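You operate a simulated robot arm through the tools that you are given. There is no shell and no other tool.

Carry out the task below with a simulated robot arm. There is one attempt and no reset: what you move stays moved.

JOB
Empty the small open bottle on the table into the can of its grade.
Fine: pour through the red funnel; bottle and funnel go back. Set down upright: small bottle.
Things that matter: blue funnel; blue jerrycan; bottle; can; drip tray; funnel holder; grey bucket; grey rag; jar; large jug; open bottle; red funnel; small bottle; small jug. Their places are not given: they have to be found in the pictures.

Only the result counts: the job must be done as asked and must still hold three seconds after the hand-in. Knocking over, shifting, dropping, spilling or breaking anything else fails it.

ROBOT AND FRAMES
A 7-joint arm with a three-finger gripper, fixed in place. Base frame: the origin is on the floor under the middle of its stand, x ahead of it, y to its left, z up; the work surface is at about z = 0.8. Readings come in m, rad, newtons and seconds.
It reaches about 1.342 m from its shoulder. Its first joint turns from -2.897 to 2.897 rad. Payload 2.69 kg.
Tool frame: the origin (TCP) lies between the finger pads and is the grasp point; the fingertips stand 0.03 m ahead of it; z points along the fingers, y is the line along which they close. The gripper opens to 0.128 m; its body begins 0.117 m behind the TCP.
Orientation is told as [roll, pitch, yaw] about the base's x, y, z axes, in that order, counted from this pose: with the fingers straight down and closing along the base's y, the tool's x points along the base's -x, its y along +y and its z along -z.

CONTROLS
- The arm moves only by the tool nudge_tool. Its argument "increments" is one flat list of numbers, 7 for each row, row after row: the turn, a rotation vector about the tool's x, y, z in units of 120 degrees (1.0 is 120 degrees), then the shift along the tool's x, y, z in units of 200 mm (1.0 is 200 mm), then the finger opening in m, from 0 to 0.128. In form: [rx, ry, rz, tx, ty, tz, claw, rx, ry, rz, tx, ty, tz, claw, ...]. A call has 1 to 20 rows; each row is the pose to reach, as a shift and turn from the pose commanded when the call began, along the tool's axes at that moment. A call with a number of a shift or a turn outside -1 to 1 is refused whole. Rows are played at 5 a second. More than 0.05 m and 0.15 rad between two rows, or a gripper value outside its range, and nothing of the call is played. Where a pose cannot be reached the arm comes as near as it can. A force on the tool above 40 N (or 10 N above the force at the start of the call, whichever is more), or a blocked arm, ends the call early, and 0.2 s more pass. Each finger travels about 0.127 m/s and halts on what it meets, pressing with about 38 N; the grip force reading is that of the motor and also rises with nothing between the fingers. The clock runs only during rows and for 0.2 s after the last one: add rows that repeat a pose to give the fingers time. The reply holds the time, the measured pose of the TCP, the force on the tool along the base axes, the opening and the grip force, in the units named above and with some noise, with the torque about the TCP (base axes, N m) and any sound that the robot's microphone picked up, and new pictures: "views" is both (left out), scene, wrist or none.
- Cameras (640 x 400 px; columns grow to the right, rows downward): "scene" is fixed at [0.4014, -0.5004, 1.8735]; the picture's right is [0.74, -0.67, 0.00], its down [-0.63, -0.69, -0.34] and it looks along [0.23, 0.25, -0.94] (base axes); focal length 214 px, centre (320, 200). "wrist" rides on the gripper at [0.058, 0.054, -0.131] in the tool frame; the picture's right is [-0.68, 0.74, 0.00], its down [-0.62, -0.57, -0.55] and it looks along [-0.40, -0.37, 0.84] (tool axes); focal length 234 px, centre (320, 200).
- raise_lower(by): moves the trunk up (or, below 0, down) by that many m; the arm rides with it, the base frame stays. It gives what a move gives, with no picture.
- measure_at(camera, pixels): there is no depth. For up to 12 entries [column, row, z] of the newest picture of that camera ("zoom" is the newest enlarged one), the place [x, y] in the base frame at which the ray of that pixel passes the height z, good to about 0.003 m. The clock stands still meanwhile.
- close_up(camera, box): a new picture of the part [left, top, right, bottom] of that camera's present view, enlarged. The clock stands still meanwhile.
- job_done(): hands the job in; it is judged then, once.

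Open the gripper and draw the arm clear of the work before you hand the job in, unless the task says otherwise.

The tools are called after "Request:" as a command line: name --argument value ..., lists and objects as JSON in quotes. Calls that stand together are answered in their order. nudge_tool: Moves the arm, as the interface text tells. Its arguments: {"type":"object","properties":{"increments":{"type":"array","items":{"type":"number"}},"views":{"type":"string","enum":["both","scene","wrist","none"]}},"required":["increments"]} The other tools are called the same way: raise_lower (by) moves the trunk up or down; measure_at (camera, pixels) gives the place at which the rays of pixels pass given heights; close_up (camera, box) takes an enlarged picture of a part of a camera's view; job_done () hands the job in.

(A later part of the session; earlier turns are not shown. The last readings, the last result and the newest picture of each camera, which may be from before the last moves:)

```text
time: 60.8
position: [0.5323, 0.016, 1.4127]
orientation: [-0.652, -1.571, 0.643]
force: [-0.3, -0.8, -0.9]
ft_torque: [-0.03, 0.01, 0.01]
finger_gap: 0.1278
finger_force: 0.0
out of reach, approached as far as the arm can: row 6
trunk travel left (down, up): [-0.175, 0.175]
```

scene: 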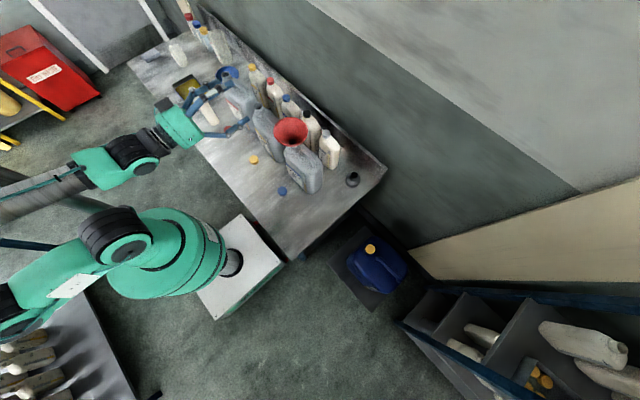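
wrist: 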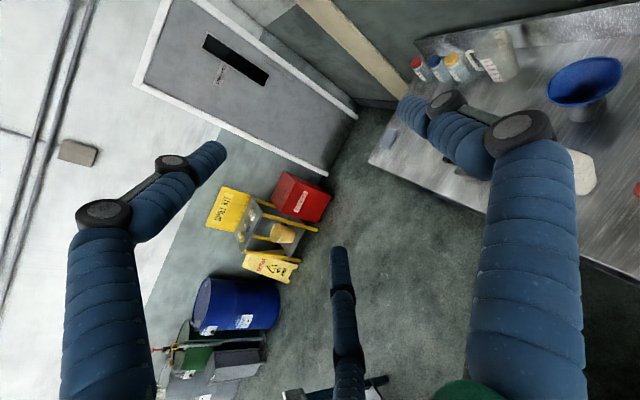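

Row 6 was slightly out of reach because the hand is too close to the base. I move outward to x≈0.66 where the pour would happen.

Request:
nudge_tool --increments '[0, 0, 0, 0.0, 0, 0.1625, 0.128, 0, 0, 0, 0.0, 0, 0.325, 0.128, 0, 0, 0, 0.0, 0, 0.4875, 0.128, 0, 0, 0, 0.0, 0, 0.65, 0.128]' --views "none"

```text
time: 61.8
position: [0.6603, 0.027, 1.4133]
orientation: [-0.244, -1.57, 0.235]
force: [-0.2, 0.2, -0.6]
ft_torque: [-0.02, -0.02, 0.02]
finger_gap: 0.1279
finger_force: 0.0
out of reach, approached as far as the arm can: row 2, 3, 4
trunk travel left (down, up): [-0.175, 0.175]
```

I test small rolls from here, +40° first, to see which side has room.

Request:
nudge_tool --increments '[0, 0, 0.0625, 0, 0, 0, 0.128, 0, 0, 0.125, 0, 0, 0, 0.128, 0, 0, 0.1875, 0, 0, 0, 0.128, 0, 0, 0.25, 0, 0, 0, 0.128, 0, 0, 0.3125, 0, 0, 0, 0.128]' --views "none"

```text
time: 63.0
position: [0.6349, 0.0535, 1.4385]
orientation: [1.532, -0.923, -1.567]
force: [1.2, 0.0, -0.7]
ft_torque: [-0.02, -0.07, -0.02]
finger_gap: 0.128
finger_force: 0.2
out of reach, approached as far as the arm can: row 2, 3, 4, 5
trunk travel left (down, up): [-0.175, 0.175]
```

Positive roll is blocked here; I test the negative roll, -60° from the present pose.

Request:
nudge_tool --increments '[0, 0, -0.0625, 0, 0, 0, 0.128, 0, 0, -0.125, 0, 0, 0, 0.128, 0, 0, -0.1875, 0, 0, 0, 0.128, 0, 0, -0.25, 0, 0, 0, 0.128, 0, 0, -0.3125, 0, 0, 0, 0.128, 0, 0, -0.375, 0, 0, 0, 0.128, 0, 0, -0.4375, 0, 0, 0, 0.128, 0, 0, -0.5, 0, 0, 0, 0.128]' --views "scene"

```text
time: 64.8
position: [0.6352, 0.0545, 1.4396]
orientation: [-1.574, -1.176, 1.573]
force: [-0.1, 0.6, 0.8]
ft_torque: [0.01, 0.0, 0.0]
finger_gap: 0.128
finger_force: 0.0
trunk travel left (down, up): [-0.175, 0.175]
```

scene: 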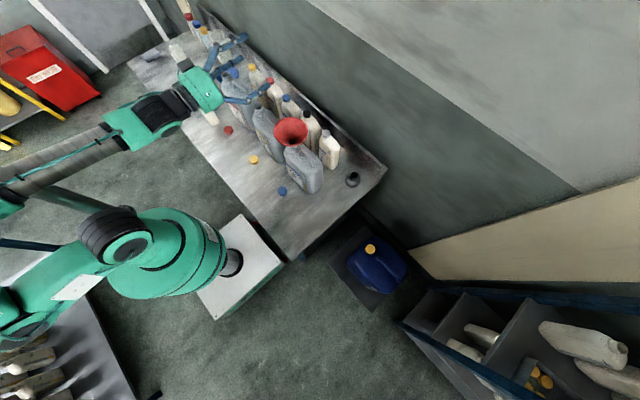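

Negative roll works. I test another -120° to see whether full inversion is reachable this way.

Request:
nudge_tool --increments '[0, 0, -0.0625, 0, 0, 0, 0.128, 0, 0, -0.125, 0, 0, 0, 0.128, 0, 0, -0.1875, 0, 0, 0, 0.128, 0, 0, -0.25, 0, 0, 0, 0.128, 0, 0, -0.3125, 0, 0, 0, 0.128, 0, 0, -0.375, 0, 0, 0, 0.128, 0, 0, -0.4375, 0, 0, 0, 0.128, 0, 0, -0.5, 0, 0, 0, 0.128, 0, 0, -0.5625, 0, 0, 0, 0.128, 0, 0, -0.625, 0, 0, 0, 0.128, 0, 0, -0.6875, 0, 0, 0, 0.128, 0, 0, -0.75, 0, 0, 0, 0.128, 0, 0, -0.8125, 0, 0, 0, 0.128, 0, 0, -0.875, 0, 0, 0, 0.128, 0, 0, -0.9375, 0, 0, 0, 0.128, 0, 0, -1.0, 0, 0, 0, 0.128]' --views "scene"

```text
time: 68.2
position: [0.6342, 0.0547, 1.4407]
orientation: [-1.575, 0.919, 1.567]
force: [-0.5, -0.5, 0.0]
ft_torque: [-0.02, -0.01, 0.02]
finger_gap: 0.1281
finger_force: 0.1
trunk travel left (down, up): [-0.175, 0.175]
```

scene: 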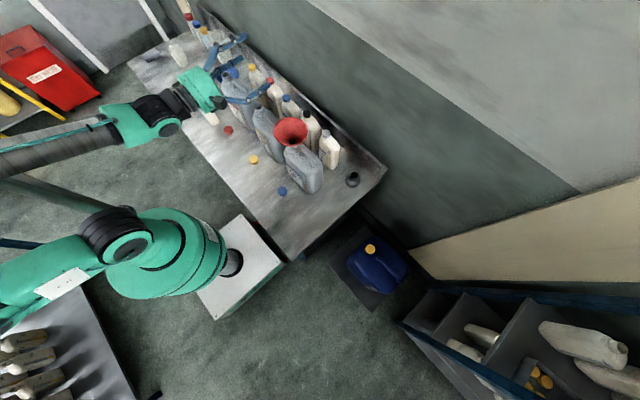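

Roll to -142° (bottle would be tilted 142° toward +y) is fully reachable in the forward pose. I test another -25°.

Request:
nudge_tool --increments '[0, 0, -0.052, 0, 0, 0, 0.128, 0, 0, -0.104, 0, 0, 0, 0.128, 0, 0, -0.156, 0, 0, 0, 0.128, 0, 0, -0.208, 0, 0, 0, 0.128]' --views "wrist"

```text
time: 69.2
position: [0.6345, 0.0558, 1.4387]
orientation: [-1.577, 1.354, 1.566]
force: [0.2, 0.6, 0.0]
ft_torque: [0.04, 0.0, -0.01]
finger_gap: 0.1278
finger_force: 0.0
trunk travel left (down, up): [-0.175, 0.175]
```

wrist: 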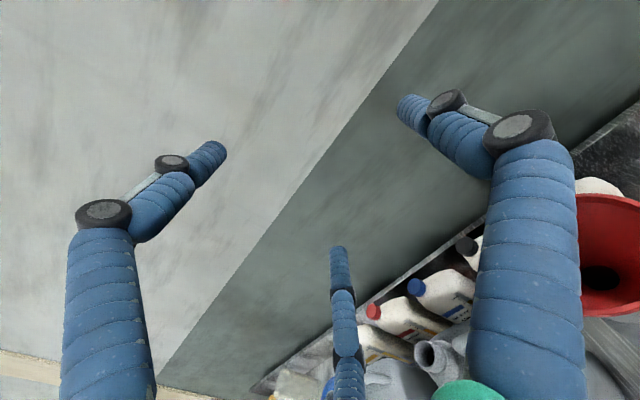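

Even -167° is reachable, so the plan is: grip the bottle with the hand pointing +y, swing to the forward pose, pour by negative roll. I now roll back to 0.

Request:
nudge_tool --increments '[0, 0, 0.0667, 0, 0, 0, 0.128, 0, 0, 0.1333, 0, 0, 0, 0.128, 0, 0, 0.2, 0, 0, 0, 0.128, 0, 0, 0.2667, 0, 0, 0, 0.128, 0, 0, 0.3333, 0, 0, 0, 0.128, 0, 0, 0.4, 0, 0, 0, 0.128, 0, 0, 0.4667, 0, 0, 0, 0.128, 0, 0, 0.5333, 0, 0, 0, 0.128, 0, 0, 0.6, 0, 0, 0, 0.128, 0, 0, 0.6667, 0, 0, 0, 0.128, 0, 0, 0.7333, 0, 0, 0, 0.128, 0, 0, 0.8, 0, 0, 0, 0.128, 0, 0, 0.8667, 0, 0, 0, 0.128, 0, 0, 0.9333, 0, 0, 0, 0.128, 0, 0, 1.0, 0, 0, 0, 0.128]' --views "none"

Request:
nudge_tool --increments '[0, 0, 0.066, 0, 0.08, 0, 0.128, 0, 0, 0.132, 0, 0.16, 0, 0.128, 0, 0, 0.198, 0, 0.24, 0, 0.128, 0, 0, 0.264, 0, 0.32, 0, 0.128, 0, 0, 0.33, 0, 0.4, 0, 0.128, 0, 0, 0.396, 0, 0.48, 0, 0.128]' --views "none"

```text
time: 72.4
position: [0.6343, 0.0549, 1.4381]
orientation: [-1.572, -0.744, 1.573]
force: [-1.0, 0.2, 0.5]
ft_torque: [-0.01, 0.0, -0.02]
finger_gap: 0.128
finger_force: 0.0
trunk travel left (down, up): [-0.175, 0.175]
```

```text
time: 73.8
position: [0.6355, 0.1204, 1.3677]
orientation: [2.102, -1.566, -2.101]
force: [-0.7, 0.4, -0.5]
ft_torque: [-0.02, 0.0, -0.02]
finger_gap: 0.128
finger_force: 0.0
trunk travel left (down, up): [-0.175, 0.175]
```

Back in the forward pose at (0.636,0.120,1.368). I swing the hand to point toward +y and 45° down, moving toward the table front to get a good look at the bottle.

Request:
nudge_tool --increments '[-0.0502, 0.0235, -0.0208, 0.0692, 0.0577, -0.0462, 0.128, -0.1005, 0.047, -0.0416, 0.1385, 0.1154, -0.0923, 0.128, -0.1507, 0.0706, -0.0624, 0.2077, 0.1731, -0.1385, 0.128, -0.201, 0.0941, -0.0832, 0.2769, 0.2308, -0.1846, 0.128, -0.2512, 0.1176, -0.104, 0.3462, 0.2885, -0.2308, 0.128, -0.3014, 0.1411, -0.1248, 0.4154, 0.3462, -0.2769, 0.128, -0.3517, 0.1647, -0.1457, 0.4846, 0.4038, -0.3231, 0.128, -0.4019, 0.1882, -0.1665, 0.5538, 0.4615, -0.3692, 0.128, -0.4521, 0.2117, -0.1873, 0.6231, 0.5192, -0.4154, 0.128, -0.5024, 0.2352, -0.2081, 0.6923, 0.5769, -0.4615, 0.128, -0.5526, 0.2588, -0.2289, 0.7615, 0.6346, -0.5077, 0.128, -0.6029, 0.2823, -0.2497, 0.8308, 0.6923, -0.5538, 0.128, -0.6531, 0.3058, -0.2705, 0.9, 0.75, -0.6, 0.128]' --views "scene"

```text
time: 76.6
position: [0.5128, 0.2706, 1.1883]
orientation: [-0.002, -0.786, 1.449]
force: [-0.7, -0.5, 1.0]
ft_torque: [0.0, -0.04, -0.03]
finger_gap: 0.1279
finger_force: 0.1
out of reach, approached as far as the arm can: row 2, 3, 4, 5, 6
trunk travel left (down, up): [-0.175, 0.175]
```

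scene: 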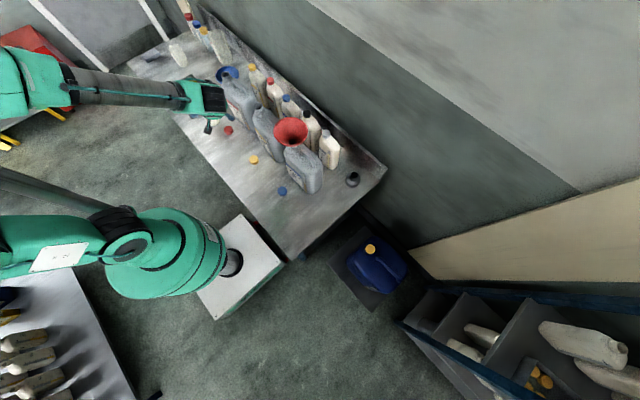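

Now pointing +y and 45° down. I move to a viewing spot at about (0.42,0.38,1.01) in front of the bottle.

Request:
nudge_tool --increments '[0, 0, 0, 0.049, 0.088, 0.163, 0.128, 0, 0, 0, 0.098, 0.176, 0.326, 0.128, 0, 0, 0, 0.147, 0.264, 0.4895, 0.128, 0, 0, 0, 0.196, 0.352, 0.6527, 0.128, 0, 0, 0, 0.245, 0.44, 0.8158, 0.128, 0, 0, 0, 0.294, 0.528, 0.979, 0.128]' --views "both"

```text
time: 78.0
position: [0.4225, 0.3787, 1.008]
orientation: [-0.002, -0.789, 1.448]
force: [-0.2, -0.5, 0.0]
ft_torque: [-0.02, 0.03, 0.03]
finger_gap: 0.1279
finger_force: 0.1
trunk travel left (down, up): [-0.175, 0.175]
```

scene: 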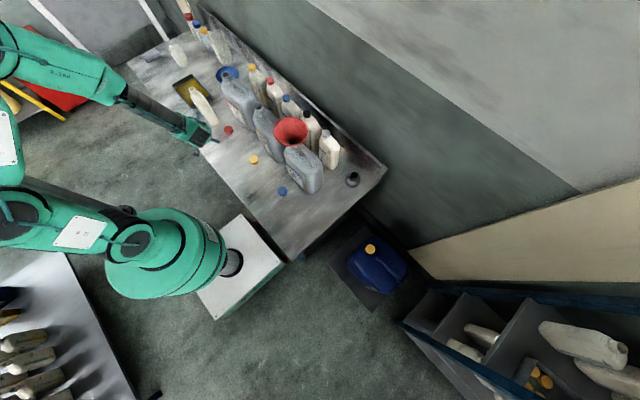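
wrist: 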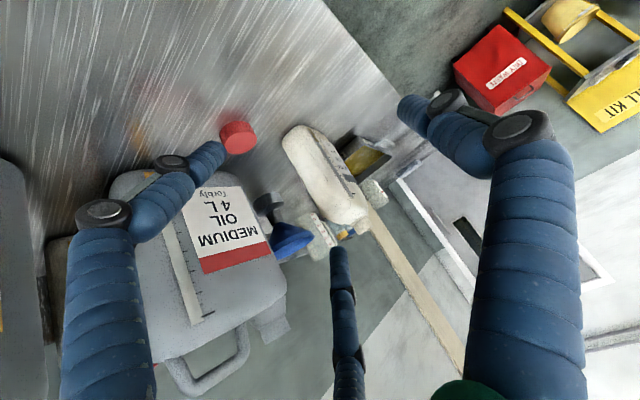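

The bottle is seen at wrist (325,180). I enlarge it to measure its shape, and re-check the fixed view.

Request:
close_up --camera "wrist" --box '[260, 110, 400, 250]'

Request:
close_up --camera "scene" --box '[180, 80, 228, 130]'

```text
2.86 times, centred on (330, 180) of wrist
```

zoom: 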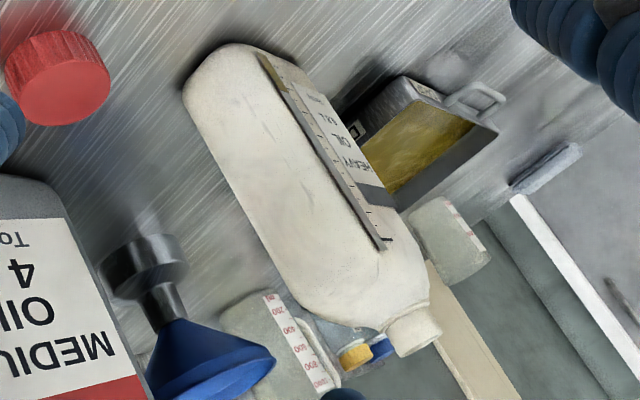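

```text
8.00 times, centred on (204, 105) of scene
```

zoom: 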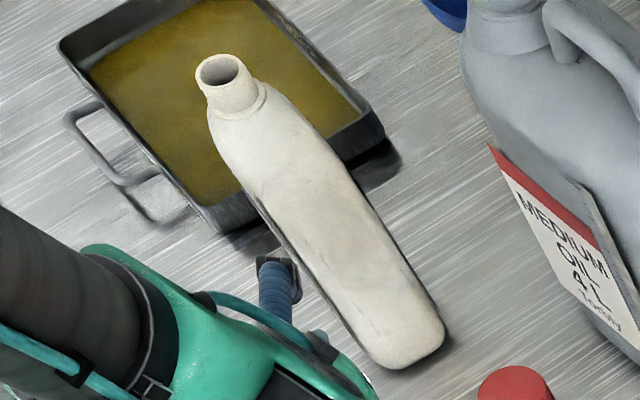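

I measure the bottle's base corners in this view and its mouth for triangulation.

Request:
measure_at --camera "zoom" --pixels '[[259, 350, 0.8]]'

Request:
measure_at --camera "wrist" --pixels '[[283, 145, 0.8], [285, 139, 0.8], [295, 127.5, 0.8], [309, 128.5, 0.8], [322, 134, 0.8], [364, 224, 1.017], [361.5, 226, 1.017], [350, 194, 0.9], [316, 209, 0.93]]'

```text
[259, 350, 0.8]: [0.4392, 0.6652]
```

```text
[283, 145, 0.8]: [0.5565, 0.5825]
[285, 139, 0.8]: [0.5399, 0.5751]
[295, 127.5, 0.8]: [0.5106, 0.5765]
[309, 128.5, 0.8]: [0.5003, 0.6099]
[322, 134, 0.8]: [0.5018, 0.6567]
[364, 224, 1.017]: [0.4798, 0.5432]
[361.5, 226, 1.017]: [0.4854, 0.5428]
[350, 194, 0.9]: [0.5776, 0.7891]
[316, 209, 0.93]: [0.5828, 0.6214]
```

The bottle's base spans x≈0.500–0.557, y≈0.575–0.668, straight body up to z≈0.945, mouth near (0.53,0.64,1.015). I raise the hand and flatten it to 15° downward for a rehearsal of the grasp pose high above the bottle.

Request:
nudge_tool --increments '[-0.003, -0.0417, -0.003, -0.1413, -0.0403, -0.0497, 0.115, -0.0059, -0.0833, -0.0059, -0.2827, -0.0807, -0.0993, 0.115, -0.0089, -0.125, -0.0089, -0.424, -0.121, -0.149, 0.115, -0.0118, -0.1667, -0.0118, -0.5653, -0.1613, -0.1987, 0.115, -0.0148, -0.2083, -0.0148, -0.7067, -0.2017, -0.2483, 0.115, -0.0177, -0.25, -0.0177, -0.848, -0.242, -0.298, 0.115]' --views "none"

```text
time: 79.4
position: [0.4804, 0.4501, 1.1708]
orientation: [-0.06, -1.311, 1.556]
force: [0.3, 0.1, -0.3]
ft_torque: [-0.01, 0.0, 0.0]
finger_gap: 0.1146
finger_force: 0.0
trunk travel left (down, up): [-0.175, 0.175]
```

Orientation is right (15° down, 4° yaw). I move above the bottle at (0.541,0.622,1.125) to check reach and take aligned pictures.

Request:
nudge_tool --increments '[0, 0, 0, -0.001, -0.0475, 0.1816, 0.115, 0, 0, 0, -0.002, -0.095, 0.3632, 0.115, 0, 0, 0, -0.003, -0.1425, 0.5448, 0.115, 0, 0, 0, -0.004, -0.19, 0.7264, 0.115, 0, 0, 0, -0.0045, -0.2375, 0.908, 0.115]' --views "both"

Request:
close_up --camera "scene" --box '[160, 50, 260, 140]'

```text
time: 80.6
position: [0.5413, 0.6218, 1.1231]
orientation: [-0.057, -1.308, 1.553]
force: [0.3, -0.4, -0.4]
ft_torque: [0.01, -0.02, -0.03]
finger_gap: 0.1148
finger_force: 0.0
trunk travel left (down, up): [-0.175, 0.175]
```

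scene: 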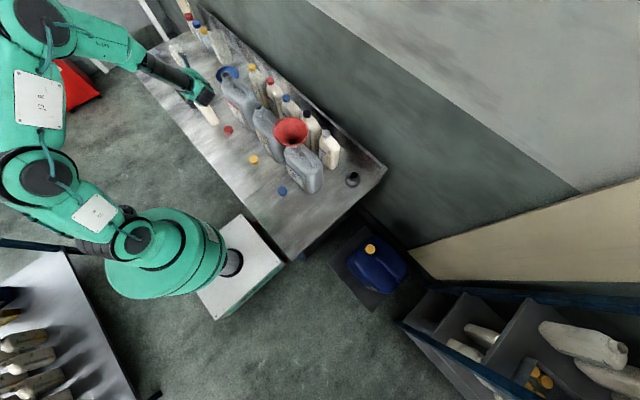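
wrist: 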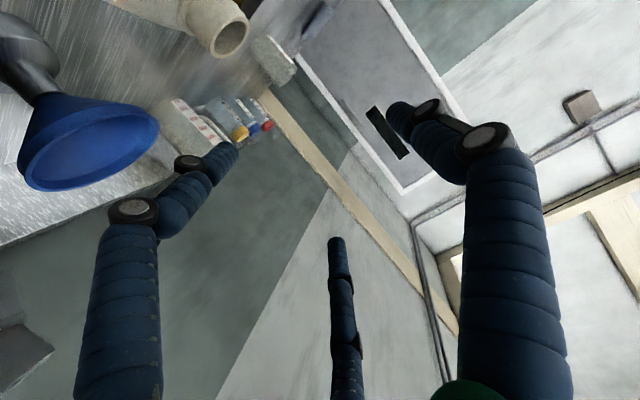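

```text
4.44 times, centred on (210, 95) of scene
```

zoom: 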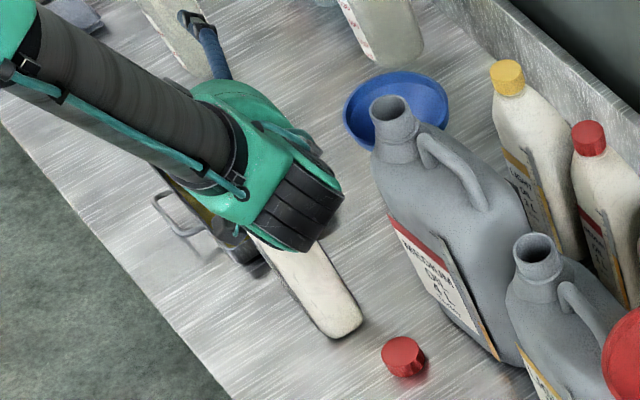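

The pose above the bottle is reachable. I check the mouth position from this view: mouth centre at about wrist (231,36).

Request:
close_up --camera "wrist" --box '[100, 0, 260, 80]'

Request:
measure_at --camera "wrist" --pixels '[[231, 37, 1.017], [231, 37, 1.01], [213, 47, 1.017], [247, 24, 1.017]]'

```text
4.00 times, centred on (180, 40) of wrist
```

zoom: 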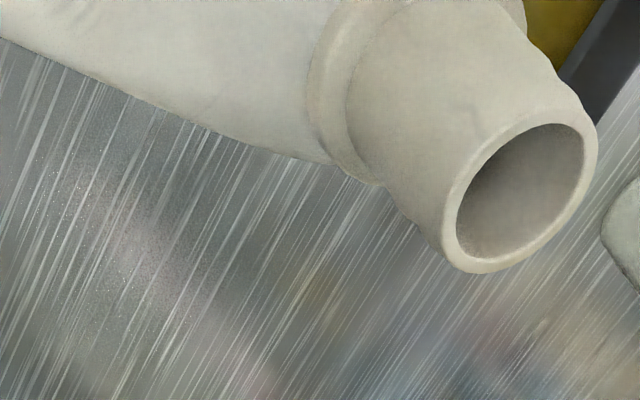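

```text
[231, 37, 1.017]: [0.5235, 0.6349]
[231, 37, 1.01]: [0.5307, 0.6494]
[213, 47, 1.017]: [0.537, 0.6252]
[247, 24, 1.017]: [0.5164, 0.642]
```

The mouth checks out near (0.528,0.643,1.012). Before touching the bottle I rehearse the carrying route: first straight up 0.2 m.

Request:
nudge_tool --increments '[0, 0, 0, -0.1933, -0.0031, -0.0513, 0.115, 0, 0, 0, -0.3866, -0.0062, -0.1026, 0.115, 0, 0, 0, -0.5798, -0.0092, -0.1538, 0.115, 0, 0, 0, -0.7731, -0.0123, -0.2051, 0.115, 0, 0, 0, -0.9664, -0.0154, -0.2564, 0.115]' --views "none"

Request:
nudge_tool --increments '[0, 0, 0, 0.0514, -0.0046, -0.193, 0.115, 0, 0, 0, 0.1028, -0.0092, -0.386, 0.115, 0, 0, 0, 0.1542, -0.0138, -0.579, 0.115, 0, 0, 0, 0.2056, -0.0184, -0.772, 0.115, 0, 0, 0, 0.257, -0.023, -0.965, 0.115]' --views "none"

Request:
nudge_tool --increments '[0, 0, 0, 0.0514, 0.0246, -0.193, 0.115, 0, 0, 0, 0.1028, 0.0492, -0.386, 0.115, 0, 0, 0, 0.1542, 0.0738, -0.579, 0.115, 0, 0, 0, 0.2056, 0.0984, -0.772, 0.115, 0, 0, 0, 0.257, 0.123, -0.965, 0.115]' --views "none"

```text
time: 81.8
position: [0.54, 0.6206, 1.3241]
orientation: [-0.058, -1.309, 1.554]
force: [0.9, 0.1, -0.6]
ft_torque: [-0.01, -0.03, 0.02]
finger_gap: 0.1148
finger_force: 0.0
trunk travel left (down, up): [-0.175, 0.175]
```

```text
time: 83.0
position: [0.5303, 0.4223, 1.3251]
orientation: [-0.06, -1.308, 1.555]
force: [0.0, 0.5, -0.8]
ft_torque: [-0.02, 0.0, 0.0]
finger_gap: 0.115
finger_force: 0.1
trunk travel left (down, up): [-0.175, 0.175]
```

```text
time: 84.2
position: [0.4923, 0.2246, 1.3249]
orientation: [-0.057, -1.309, 1.552]
force: [-0.6, -0.3, -0.1]
ft_torque: [-0.01, -0.03, 0.02]
finger_gap: 0.1148
finger_force: 0.1
trunk travel left (down, up): [-0.175, 0.175]
```

The route so far is reachable. Now I rehearse the -71° swing about vertical to the pouring yaw while moving to about (0.60,0.02,1.33).

Request:
nudge_tool --increments '[0.0477, 0.0008, 0.0126, 0.0198, -0.0511, -0.0795, 0.115, 0.0953, 0.0015, 0.0253, 0.0396, -0.1022, -0.159, 0.115, 0.143, 0.0023, 0.0379, 0.0593, -0.1533, -0.2385, 0.115, 0.1906, 0.003, 0.0506, 0.0791, -0.2044, -0.318, 0.115, 0.2383, 0.0038, 0.0632, 0.0989, -0.2555, -0.3975, 0.115, 0.2859, 0.0046, 0.0759, 0.1187, -0.3067, -0.477, 0.115, 0.3336, 0.0053, 0.0885, 0.1384, -0.3578, -0.5565, 0.115, 0.3812, 0.0061, 0.1011, 0.1582, -0.4089, -0.636, 0.115, 0.4289, 0.0068, 0.1138, 0.178, -0.46, -0.7155, 0.115, 0.4765, 0.0076, 0.1264, 0.1978, -0.5111, -0.795, 0.115, 0.5242, 0.0083, 0.1391, 0.2175, -0.5622, -0.8745, 0.115, 0.5718, 0.0091, 0.1517, 0.2373, -0.6133, -0.954, 0.115]' --views "scene"

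```text
time: 86.8
position: [0.5989, 0.0188, 1.3293]
orientation: [-0.067, -1.31, 0.323]
force: [-0.1, 0.4, 0.3]
ft_torque: [0.0, 0.02, 0.01]
finger_gap: 0.115
finger_force: 0.1
trunk travel left (down, up): [-0.175, 0.175]
```

scene: 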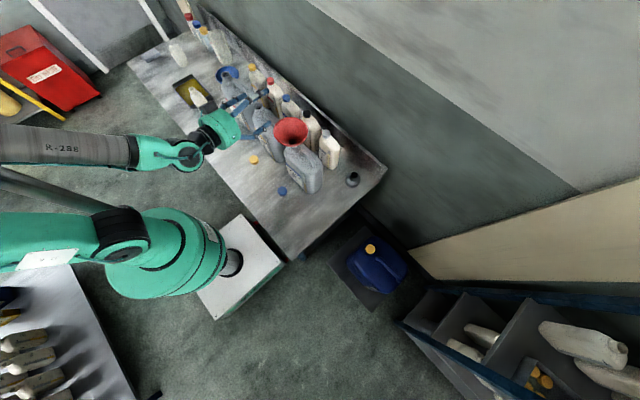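

All rows reachable. I continue the rehearsal to the pouring position (0.697,-0.136,1.33).

Request:
nudge_tool --increments '[0, 0, 0, -0.0143, -0.1747, 0.0539, 0.115, 0, 0, 0, -0.0287, -0.3494, 0.1078, 0.115, 0, 0, 0, -0.043, -0.5241, 0.1617, 0.115, 0, 0, 0, -0.0574, -0.6988, 0.2156, 0.115, 0, 0, 0, -0.0717, -0.8735, 0.2695, 0.115]' --views "none"

```text
time: 88.0
position: [0.699, -0.1348, 1.3315]
orientation: [-0.065, -1.311, 0.32]
force: [0.8, 0.4, -0.4]
ft_torque: [0.01, -0.03, 0.0]
finger_gap: 0.115
finger_force: 0.0
trunk travel left (down, up): [-0.175, 0.175]
```

Reachable. I rehearse tilting -120° about the hand's horizontal axis here (empty hand, high above the funnel).

Request:
nudge_tool --increments '[0.0171, 0, -0.0644, 0, 0, 0, 0.115, 0.0343, 0, -0.1289, 0, 0, 0, 0.115, 0.0514, 0, -0.1933, 0, 0, 0, 0.115, 0.0685, 0, -0.2577, 0, 0, 0, 0.115, 0.0857, 0, -0.3221, 0, 0, 0, 0.115, 0.1028, 0, -0.3866, 0, 0, 0, 0.115, 0.1199, 0, -0.451, 0, 0, 0, 0.115, 0.1371, 0, -0.5154, 0, 0, 0, 0.115, 0.1542, 0, -0.5798, 0, 0, 0, 0.115, 0.1713, 0, -0.6443, 0, 0, 0, 0.115, 0.1885, 0, -0.7087, 0, 0, 0, 0.115, 0.2056, 0, -0.7731, 0, 0, 0, 0.115, 0.2227, 0, -0.8375, 0, 0, 0, 0.115, 0.2399, 0, -0.902, 0, 0, 0, 0.115, 0.257, 0, -0.9664, 0, 0, 0, 0.115]' --views "none"

Request:
nudge_tool --increments '[0.0161, 0, -0.0604, 0, 0, 0, 0.115, 0.0321, 0, -0.1208, 0, 0, 0, 0.115, 0.0482, 0, -0.1812, 0, 0, 0, 0.115, 0.0643, 0, -0.2416, 0, 0, 0, 0.115, 0.0803, 0, -0.302, 0, 0, 0, 0.115]' --views "both"

```text
time: 91.2
position: [0.698, -0.1349, 1.3323]
orientation: [-1.725, 0.523, 1.528]
force: [0.0, 0.6, 0.3]
ft_torque: [-0.04, -0.01, -0.05]
finger_gap: 0.1146
finger_force: 0.1
trunk travel left (down, up): [-0.175, 0.175]
```

```text
time: 92.4
position: [0.6987, -0.1338, 1.3333]
orientation: [-2.15, 1.119, 1.201]
force: [0.7, -0.3, 0.7]
ft_torque: [-0.02, -0.02, -0.03]
finger_gap: 0.115
finger_force: 0.1
trunk travel left (down, up): [-0.175, 0.175]
```

scene: 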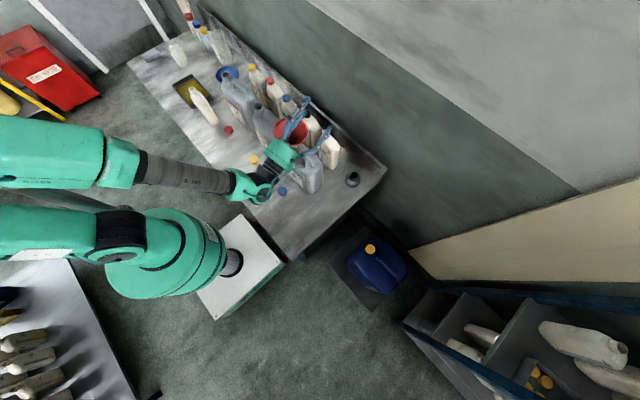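
wrist: 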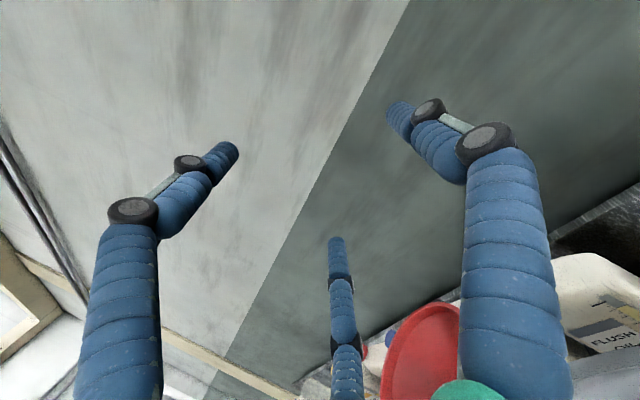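

Tilt up to 157° is reachable over the funnel, so the whole plan works. I undo the tilt and return along the same route.

Request:
nudge_tool --increments '[-0.0161, 0, 0.0604, 0, 0, 0, 0.115, -0.0321, 0, 0.1208, 0, 0, 0, 0.115, -0.0482, 0, 0.1812, 0, 0, 0, 0.115, -0.0643, 0, 0.2416, 0, 0, 0, 0.115, -0.0803, 0, 0.302, 0, 0, 0, 0.115]' --views "none"

Request:
nudge_tool --increments '[-0.0171, 0, 0.0644, 0, 0, 0, 0.115, -0.0343, 0, 0.1289, 0, 0, 0, 0.115, -0.0514, 0, 0.1933, 0, 0, 0, 0.115, -0.0685, 0, 0.2577, 0, 0, 0, 0.115, -0.0857, 0, 0.3221, 0, 0, 0, 0.115, -0.1028, 0, 0.3866, 0, 0, 0, 0.115, -0.1199, 0, 0.451, 0, 0, 0, 0.115, -0.1371, 0, 0.5154, 0, 0, 0, 0.115, -0.1542, 0, 0.5798, 0, 0, 0, 0.115, -0.1713, 0, 0.6443, 0, 0, 0, 0.115, -0.1885, 0, 0.7087, 0, 0, 0, 0.115, -0.2056, 0, 0.7731, 0, 0, 0, 0.115, -0.2227, 0, 0.8375, 0, 0, 0, 0.115, -0.2399, 0, 0.902, 0, 0, 0, 0.115, -0.257, 0, 0.9664, 0, 0, 0, 0.115]' --views "none"

Request:
nudge_tool --increments '[0, 0, 0, 0.0143, 0.1747, -0.0539, 0.115, 0, 0, 0, 0.0287, 0.3494, -0.1078, 0.115, 0, 0, 0, 0.043, 0.5241, -0.1617, 0.115, 0, 0, 0, 0.0574, 0.6988, -0.2156, 0.115, 0, 0, 0, 0.0717, 0.8735, -0.2695, 0.115]' --views "none"

```text
time: 93.6
position: [0.6985, -0.1351, 1.3327]
orientation: [-1.723, 0.518, 1.527]
force: [-0.6, 0.3, -0.1]
ft_torque: [0.02, 0.0, 0.02]
finger_gap: 0.1151
finger_force: 0.1
trunk travel left (down, up): [-0.175, 0.175]
```

```text
time: 96.8
position: [0.6975, -0.1336, 1.333]
orientation: [-0.06, -1.31, 0.315]
force: [0.7, 0.2, 0.2]
ft_torque: [0.0, -0.02, -0.03]
finger_gap: 0.1148
finger_force: 0.1
trunk travel left (down, up): [-0.175, 0.175]
```

```text
time: 98.0
position: [0.599, 0.0201, 1.3294]
orientation: [-0.065, -1.309, 0.321]
force: [0.0, -0.3, 0.6]
ft_torque: [-0.01, 0.02, -0.01]
finger_gap: 0.1152
finger_force: 0.0
trunk travel left (down, up): [-0.175, 0.175]
```

I swing back +71° to the grasp orientation toward (0.51,0.19,1.33), then head to the bottle.

Request:
nudge_tool --increments '[-0.0477, -0.0008, -0.0126, 0.0048, 0.078, -0.0178, 0.115, -0.0953, -0.0015, -0.0253, 0.0095, 0.156, -0.0357, 0.115, -0.143, -0.0023, -0.0379, 0.0143, 0.234, -0.0535, 0.115, -0.1906, -0.003, -0.0506, 0.019, 0.312, -0.0713, 0.115, -0.2383, -0.0038, -0.0632, 0.0238, 0.39, -0.0892, 0.115, -0.2859, -0.0046, -0.0759, 0.0285, 0.468, -0.107, 0.115, -0.3336, -0.0053, -0.0885, 0.0333, 0.546, -0.1248, 0.115, -0.3812, -0.0061, -0.1011, 0.038, 0.624, -0.1427, 0.115, -0.4289, -0.0068, -0.1138, 0.0428, 0.702, -0.1605, 0.115, -0.4765, -0.0076, -0.1264, 0.0475, 0.78, -0.1783, 0.115, -0.5242, -0.0083, -0.1391, 0.0523, 0.858, -0.1962, 0.115, -0.5718, -0.0091, -0.1517, 0.057, 0.936, -0.214, 0.115]' --views "none"

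Request:
close_up --camera "scene" --box '[260, 105, 320, 170]'

```text
time: 100.6
position: [0.5084, 0.1908, 1.3273]
orientation: [-0.056, -1.308, 1.555]
force: [-0.4, -0.1, -0.7]
ft_torque: [0.03, 0.02, -0.01]
finger_gap: 0.1148
finger_force: 0.1
trunk travel left (down, up): [-0.175, 0.175]
```

```text
6.15 times, centred on (290, 138) of scene
```

zoom: 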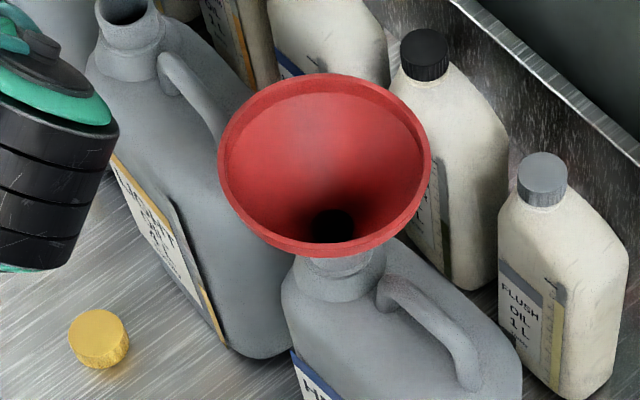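

The funnel is clearly visible; I measure its rim and throat in this enlargement for pouring coordinates.

Request:
measure_at --camera "zoom" --pixels '[[218, 160, 1.165], [431, 158, 1.165], [325, 72, 1.165], [400, 100, 1.165], [250, 100, 1.165], [415, 200, 1.165], [232, 205, 1.165], [330, 240, 1.165], [333, 225, 1.09]]'

```text
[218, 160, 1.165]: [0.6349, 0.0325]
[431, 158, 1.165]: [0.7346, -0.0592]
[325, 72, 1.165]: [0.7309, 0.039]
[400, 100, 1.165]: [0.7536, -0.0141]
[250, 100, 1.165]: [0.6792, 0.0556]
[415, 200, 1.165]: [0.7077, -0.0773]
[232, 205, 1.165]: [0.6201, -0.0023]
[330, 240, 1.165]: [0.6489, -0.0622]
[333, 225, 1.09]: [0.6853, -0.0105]
```

Funnel centre is (0.686,-0.011), throat agrees. I go back above the bottle.

Request:
nudge_tool --increments '[0, 0, 0, -0.0514, 0.0146, 0.1927, 0.115, 0, 0, 0, -0.1028, 0.0291, 0.3854, 0.115, 0, 0, 0, -0.1542, 0.0437, 0.5781, 0.115, 0, 0, 0, -0.2056, 0.0582, 0.7708, 0.115, 0, 0, 0, -0.257, 0.0728, 0.9635, 0.115]' --views "none"

Request:
nudge_tool --increments '[0, 0, 0, -0.0489, -0.019, 0.1855, 0.115, 0, 0, 0, -0.0978, -0.038, 0.371, 0.115, 0, 0, 0, -0.1468, -0.057, 0.5565, 0.115, 0, 0, 0, -0.1957, -0.076, 0.742, 0.115, 0, 0, 0, -0.2446, -0.095, 0.9275, 0.115]' --views "none"

Request:
nudge_tool --increments '[0, 0, 0, 0.1522, 0.0051, 0.0758, 0.115, 0, 0, 0, 0.3045, 0.0101, 0.1517, 0.115, 0, 0, 0, 0.4567, 0.0152, 0.2275, 0.115, 0, 0, 0, 0.609, 0.0203, 0.3033, 0.115, 0, 0, 0, 0.7612, 0.0253, 0.3792, 0.115, 0, 0, 0, 0.9135, 0.0304, 0.455, 0.115]' --views "both"

```text
time: 101.8
position: [0.5074, 0.3889, 1.327]
orientation: [-0.056, -1.308, 1.552]
force: [0.7, 0.5, -0.2]
ft_torque: [-0.01, 0.0, 0.01]
finger_gap: 0.1149
finger_force: 0.0
trunk travel left (down, up): [-0.175, 0.175]
```

```text
time: 103.0
position: [0.5408, 0.5809, 1.3261]
orientation: [-0.058, -1.309, 1.554]
force: [-0.1, -0.1, -0.1]
ft_torque: [0.01, 0.0, 0.02]
finger_gap: 0.1149
finger_force: 0.1
trunk travel left (down, up): [-0.175, 0.175]
```

```text
time: 104.4
position: [0.542, 0.6215, 1.1265]
orientation: [-0.062, -1.308, 1.555]
force: [-0.2, 0.5, 0.6]
ft_torque: [-0.02, -0.01, -0.01]
finger_gap: 0.1148
finger_force: 0.0
trunk travel left (down, up): [-0.175, 0.175]
```

scene: 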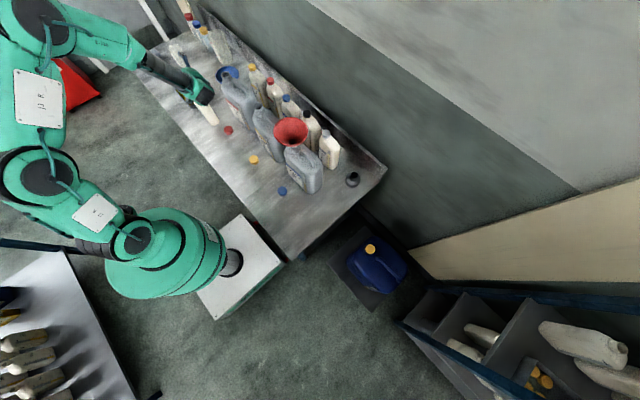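
wrist: 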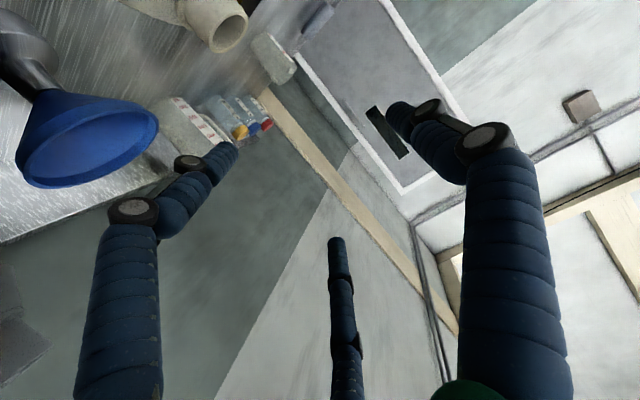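

Aligned above the bottle. I descend vertically, first 120 mm, with the fingers straddling the neck, then check.

Request:
nudge_tool --increments '[0, 0, 0, 0.116, 0.0018, 0.0308, 0.115, 0, 0, 0, 0.232, 0.0037, 0.0615, 0.115, 0, 0, 0, 0.348, 0.0055, 0.0923, 0.115, 0, 0, 0, 0.464, 0.0074, 0.123, 0.115, 0, 0, 0, 0.58, 0.0092, 0.1538, 0.115]' --views "both"

Request:
close_up --camera "scene" --box '[160, 60, 240, 140]'

```text
time: 105.6
position: [0.5424, 0.6197, 1.007]
orientation: [-0.062, -1.312, 1.558]
force: [-0.1, 0.2, 0.2]
ft_torque: [-0.01, -0.02, 0.04]
finger_gap: 0.115
finger_force: 0.0
trunk travel left (down, up): [-0.175, 0.175]
```

scene: 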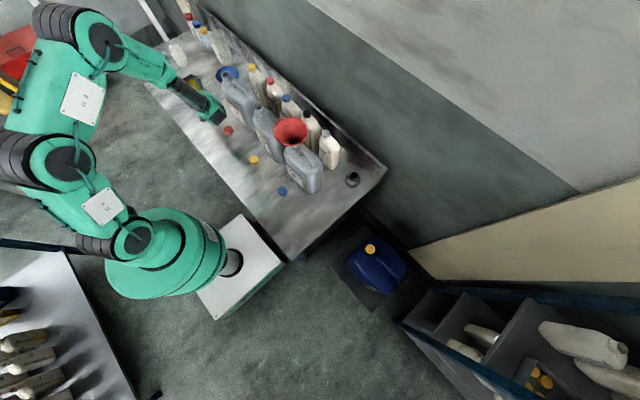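
wrist: 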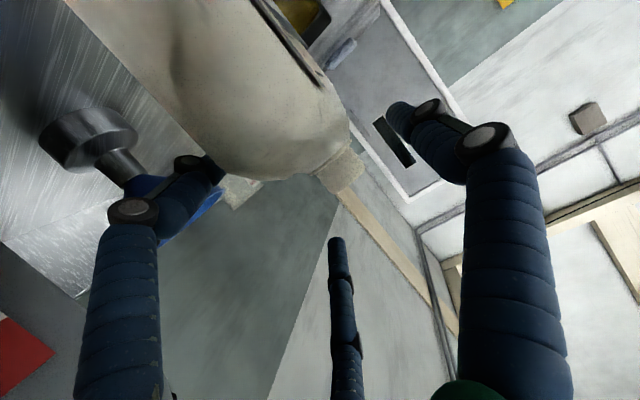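

```text
5.00 times, centred on (200, 100) of scene
```

zoom: 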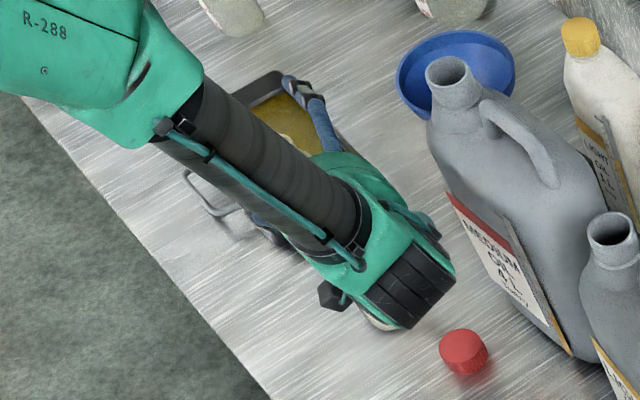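

The bottle sits between finger A and the thumb. I descend the remaining 117 mm slowly.

Request:
nudge_tool --increments '[0, 0, 0, 0.0704, 0.0018, 0.0199, 0.115, 0, 0, 0, 0.1408, 0.0037, 0.0398, 0.115, 0, 0, 0, 0.2111, 0.0055, 0.0596, 0.115, 0, 0, 0, 0.2815, 0.0074, 0.0795, 0.115, 0, 0, 0, 0.3519, 0.0092, 0.0994, 0.115, 0, 0, 0, 0.4223, 0.011, 0.1193, 0.115, 0, 0, 0, 0.4926, 0.0129, 0.1391, 0.115, 0, 0, 0, 0.563, 0.0147, 0.159, 0.115]' --views "both"

Request:
close_up --camera "scene" --box '[160, 60, 240, 140]'

```text
time: 107.4
position: [0.5403, 0.6227, 0.89]
orientation: [-0.058, -1.309, 1.553]
force: [-0.6, 0.1, 0.5]
ft_torque: [-0.03, 0.0, -0.02]
finger_gap: 0.1153
finger_force: 0.0
trunk travel left (down, up): [-0.175, 0.175]
```

scene: 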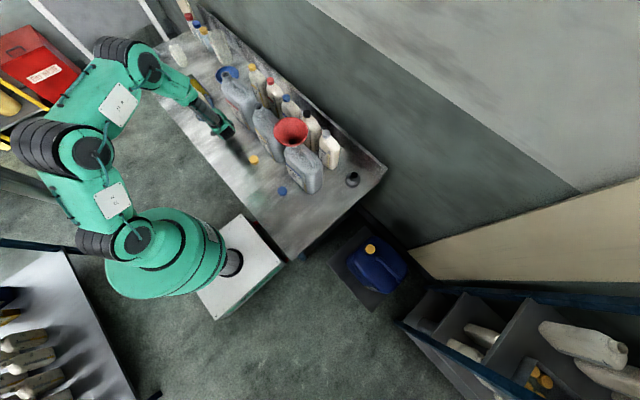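
wrist: 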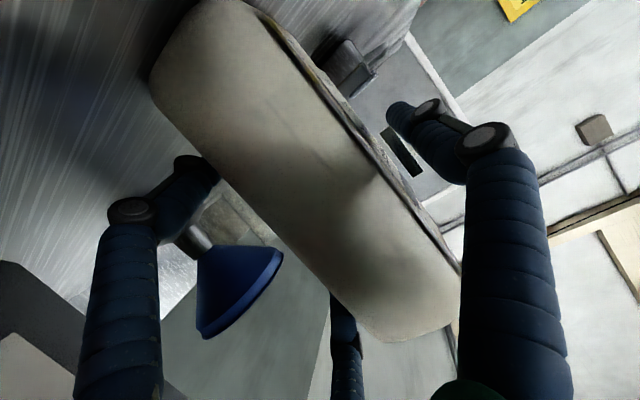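

```text
5.00 times, centred on (200, 100) of scene
```

zoom: 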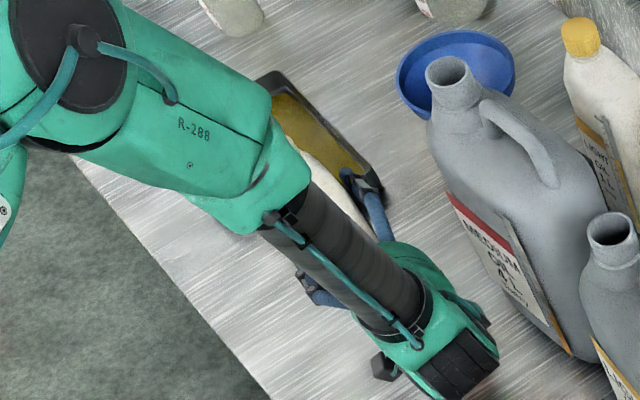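

No contact; the bottle is centred between thumb and fingers in the wrist view. I close the gripper gradually.

Request:
nudge_tool --increments '[0, 0, 0, 0, 0, 0, 0.107, 0, 0, 0, 0, 0, 0, 0.099, 0, 0, 0, 0, 0, 0, 0.091, 0, 0, 0, 0, 0, 0, 0.085, 0, 0, 0, 0, 0, 0, 0.08, 0, 0, 0, 0, 0, 0, 0.075, 0, 0, 0, 0, 0, 0, 0.07, 0, 0, 0, 0, 0, 0, 0.06, 0, 0, 0, 0, 0, 0, 0.04, 0, 0, 0, 0, 0, 0, 0.04]' --views "wrist"

```text
time: 109.6
position: [0.5413, 0.6215, 0.8902]
orientation: [-0.058, -1.309, 1.555]
force: [-0.7, 0.5, 1.2]
ft_torque: [0.01, 0.17, -0.04]
finger_gap: 0.0836
finger_force: 37.8
trunk travel left (down, up): [-0.175, 0.175]
```

wrist: 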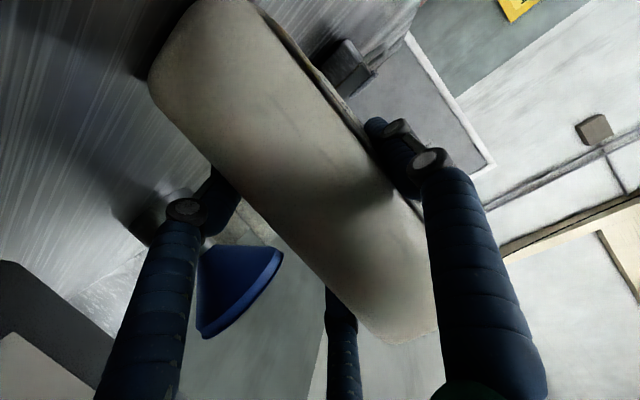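

Gripped at gap 0.0836 m with 38 N, as predicted. I lift straight up 40 mm and check force and view.

Request:
nudge_tool --increments '[0, 0, 0, -0.0242, -0.0004, -0.0064, 0.04, 0, 0, 0, -0.0483, -0.0008, -0.0128, 0.04, 0, 0, 0, -0.0966, -0.0015, -0.0256, 0.04, 0, 0, 0, -0.1449, -0.0023, -0.0385, 0.04, 0, 0, 0, -0.1933, -0.0031, -0.0513, 0.04]' --views "both"

```text
time: 110.8
position: [0.5412, 0.6211, 0.9293]
orientation: [-0.056, -1.308, 1.554]
force: [0.2, 0.4, -1.9]
ft_torque: [0.01, 0.0, 0.0]
finger_gap: 0.0839
finger_force: 38.0
trunk travel left (down, up): [-0.175, 0.175]
```

scene: 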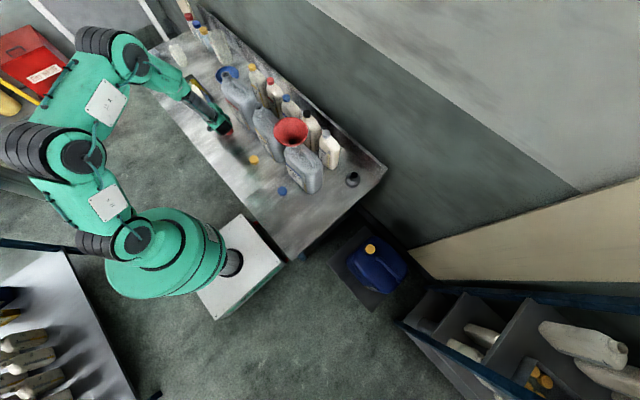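
wrist: 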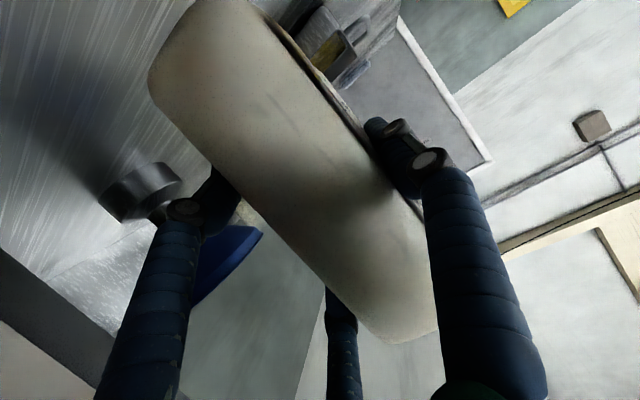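

The bottle is held (about 2 N weight). I lift to carrying height of about 1.33 m.

Request:
nudge_tool --increments '[0, 0, 0, -0.1611, -0.0026, -0.0427, 0.04, 0, 0, 0, -0.3221, -0.0051, -0.0855, 0.04, 0, 0, 0, -0.4832, -0.0077, -0.1282, 0.04, 0, 0, 0, -0.6443, -0.0103, -0.1709, 0.04, 0, 0, 0, -0.8053, -0.0128, -0.2137, 0.04, 0, 0, 0, -0.9664, -0.0154, -0.2564, 0.04]' --views "none"

Request:
nudge_tool --increments '[0, 0, 0, -0.1611, -0.0026, -0.0427, 0.04, 0, 0, 0, -0.3221, -0.0051, -0.0855, 0.04, 0, 0, 0, -0.4832, -0.0077, -0.1282, 0.04, 0, 0, 0, -0.6443, -0.0103, -0.1709, 0.04, 0, 0, 0, -0.8053, -0.0128, -0.2137, 0.04, 0, 0, 0, -0.9664, -0.0154, -0.2564, 0.04]' --views "both"

```text
time: 112.2
position: [0.5416, 0.6228, 1.1291]
orientation: [-0.053, -1.308, 1.549]
force: [-0.1, -0.6, -2.1]
ft_torque: [0.02, -0.06, -0.01]
finger_gap: 0.0838
finger_force: 37.9
trunk travel left (down, up): [-0.175, 0.175]
```

```text
time: 113.6
position: [0.5399, 0.6223, 1.3299]
orientation: [-0.057, -1.308, 1.551]
force: [0.3, 0.6, -2.3]
ft_torque: [0.01, -0.03, 0.01]
finger_gap: 0.0837
finger_force: 38.0
trunk travel left (down, up): [-0.175, 0.175]
```

scene: 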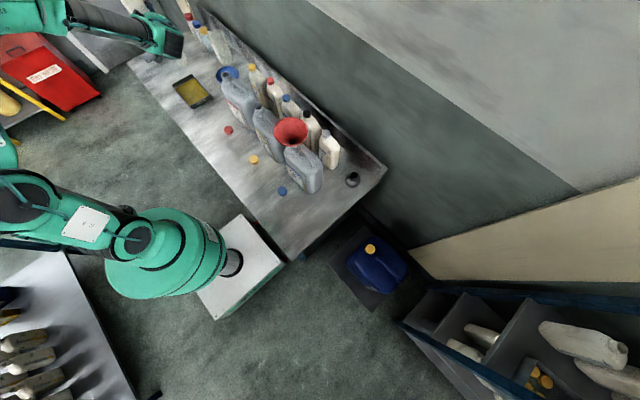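
wrist: 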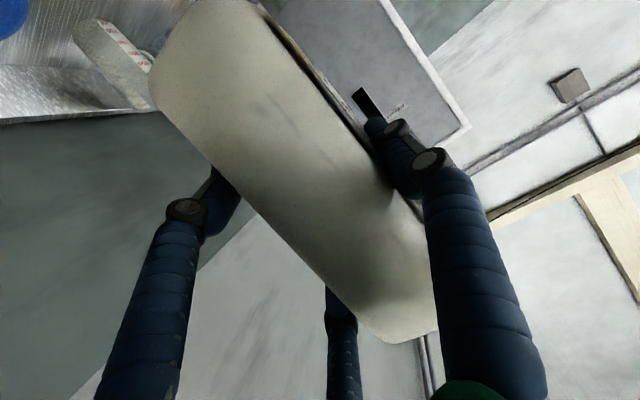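

Everything stays in place (red cap at (228,130), tray intact). I carry the bottle upright along the rehearsed route.

Request:
nudge_tool --increments '[0, 0, 0, 0.0321, -0.0029, -0.1206, 0.04, 0, 0, 0, 0.0643, -0.0058, -0.2413, 0.04, 0, 0, 0, 0.0964, -0.0086, -0.3619, 0.04, 0, 0, 0, 0.1285, -0.0115, -0.4825, 0.04, 0, 0, 0, 0.1606, -0.0144, -0.6031, 0.04, 0, 0, 0, 0.1928, -0.0173, -0.7238, 0.04, 0, 0, 0, 0.2249, -0.0201, -0.8444, 0.04, 0, 0, 0, 0.257, -0.023, -0.965, 0.04]' --views "none"

Request:
nudge_tool --increments '[0, 0, 0, 0.0321, 0.0154, -0.1206, 0.04, 0, 0, 0, 0.0643, 0.0308, -0.2413, 0.04, 0, 0, 0, 0.0964, 0.0461, -0.3619, 0.04, 0, 0, 0, 0.1285, 0.0615, -0.4825, 0.04, 0, 0, 0, 0.1606, 0.0769, -0.6031, 0.04, 0, 0, 0, 0.1928, 0.0923, -0.7238, 0.04, 0, 0, 0, 0.2249, 0.1076, -0.8444, 0.04, 0, 0, 0, 0.257, 0.123, -0.965, 0.04]' --views "none"

Request:
nudge_tool --increments '[0.0381, 0.0006, 0.0101, 0.0158, -0.0409, -0.0636, 0.04, 0.0762, 0.0012, 0.0202, 0.0316, -0.0818, -0.1272, 0.04, 0.1144, 0.0018, 0.0303, 0.0475, -0.1227, -0.1908, 0.04, 0.1525, 0.0024, 0.0405, 0.0633, -0.1635, -0.2544, 0.04, 0.1906, 0.003, 0.0506, 0.0791, -0.2044, -0.318, 0.04, 0.2287, 0.0036, 0.0607, 0.0949, -0.2453, -0.3816, 0.04, 0.2668, 0.0042, 0.0708, 0.1107, -0.2862, -0.4452, 0.04, 0.305, 0.0049, 0.0809, 0.1266, -0.3271, -0.5088, 0.04, 0.3431, 0.0055, 0.091, 0.1424, -0.368, -0.5724, 0.04, 0.3812, 0.0061, 0.1011, 0.1582, -0.4089, -0.636, 0.04, 0.4193, 0.0067, 0.1112, 0.174, -0.4498, -0.6996, 0.04, 0.4574, 0.0073, 0.1214, 0.1898, -0.4906, -0.7632, 0.04, 0.4956, 0.0079, 0.1315, 0.2057, -0.5315, -0.8268, 0.04, 0.5337, 0.0085, 0.1416, 0.2215, -0.5724, -0.8904, 0.04, 0.5718, 0.0091, 0.1517, 0.2373, -0.6133, -0.954, 0.04]' --views "both"

```text
time: 115.4
position: [0.5301, 0.4239, 1.3301]
orientation: [-0.06, -1.308, 1.556]
force: [-0.8, 0.2, -3.4]
ft_torque: [0.02, -0.02, 0.0]
finger_gap: 0.0837
finger_force: 37.9
trunk travel left (down, up): [-0.175, 0.175]
```

```text
time: 117.2
position: [0.4919, 0.2258, 1.3293]
orientation: [-0.057, -1.309, 1.555]
force: [0.4, -0.2, -3.1]
ft_torque: [0.01, -0.02, -0.02]
finger_gap: 0.0835
finger_force: 37.7
trunk travel left (down, up): [-0.175, 0.175]
```

```text
time: 120.4
position: [0.5999, 0.0207, 1.3364]
orientation: [-0.065, -1.311, 0.323]
force: [0.8, -0.2, -1.4]
ft_torque: [-0.04, 0.01, 0.0]
finger_gap: 0.0837
finger_force: 38.1
trunk travel left (down, up): [-0.175, 0.175]
```

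scene: 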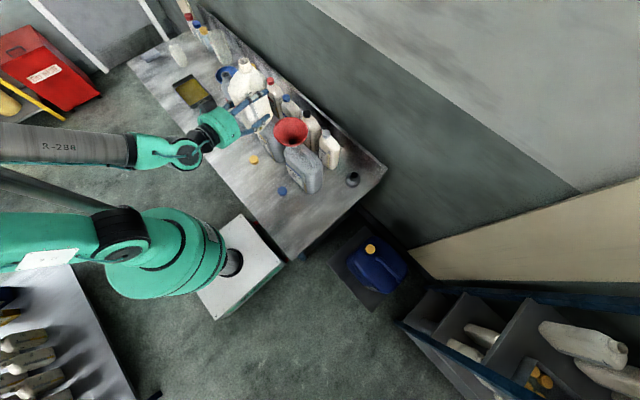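
wrist: 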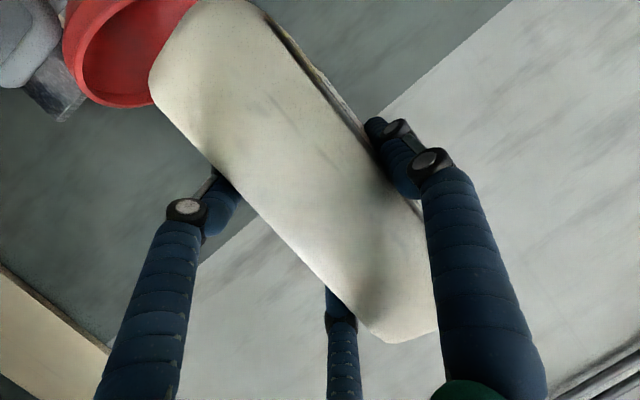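

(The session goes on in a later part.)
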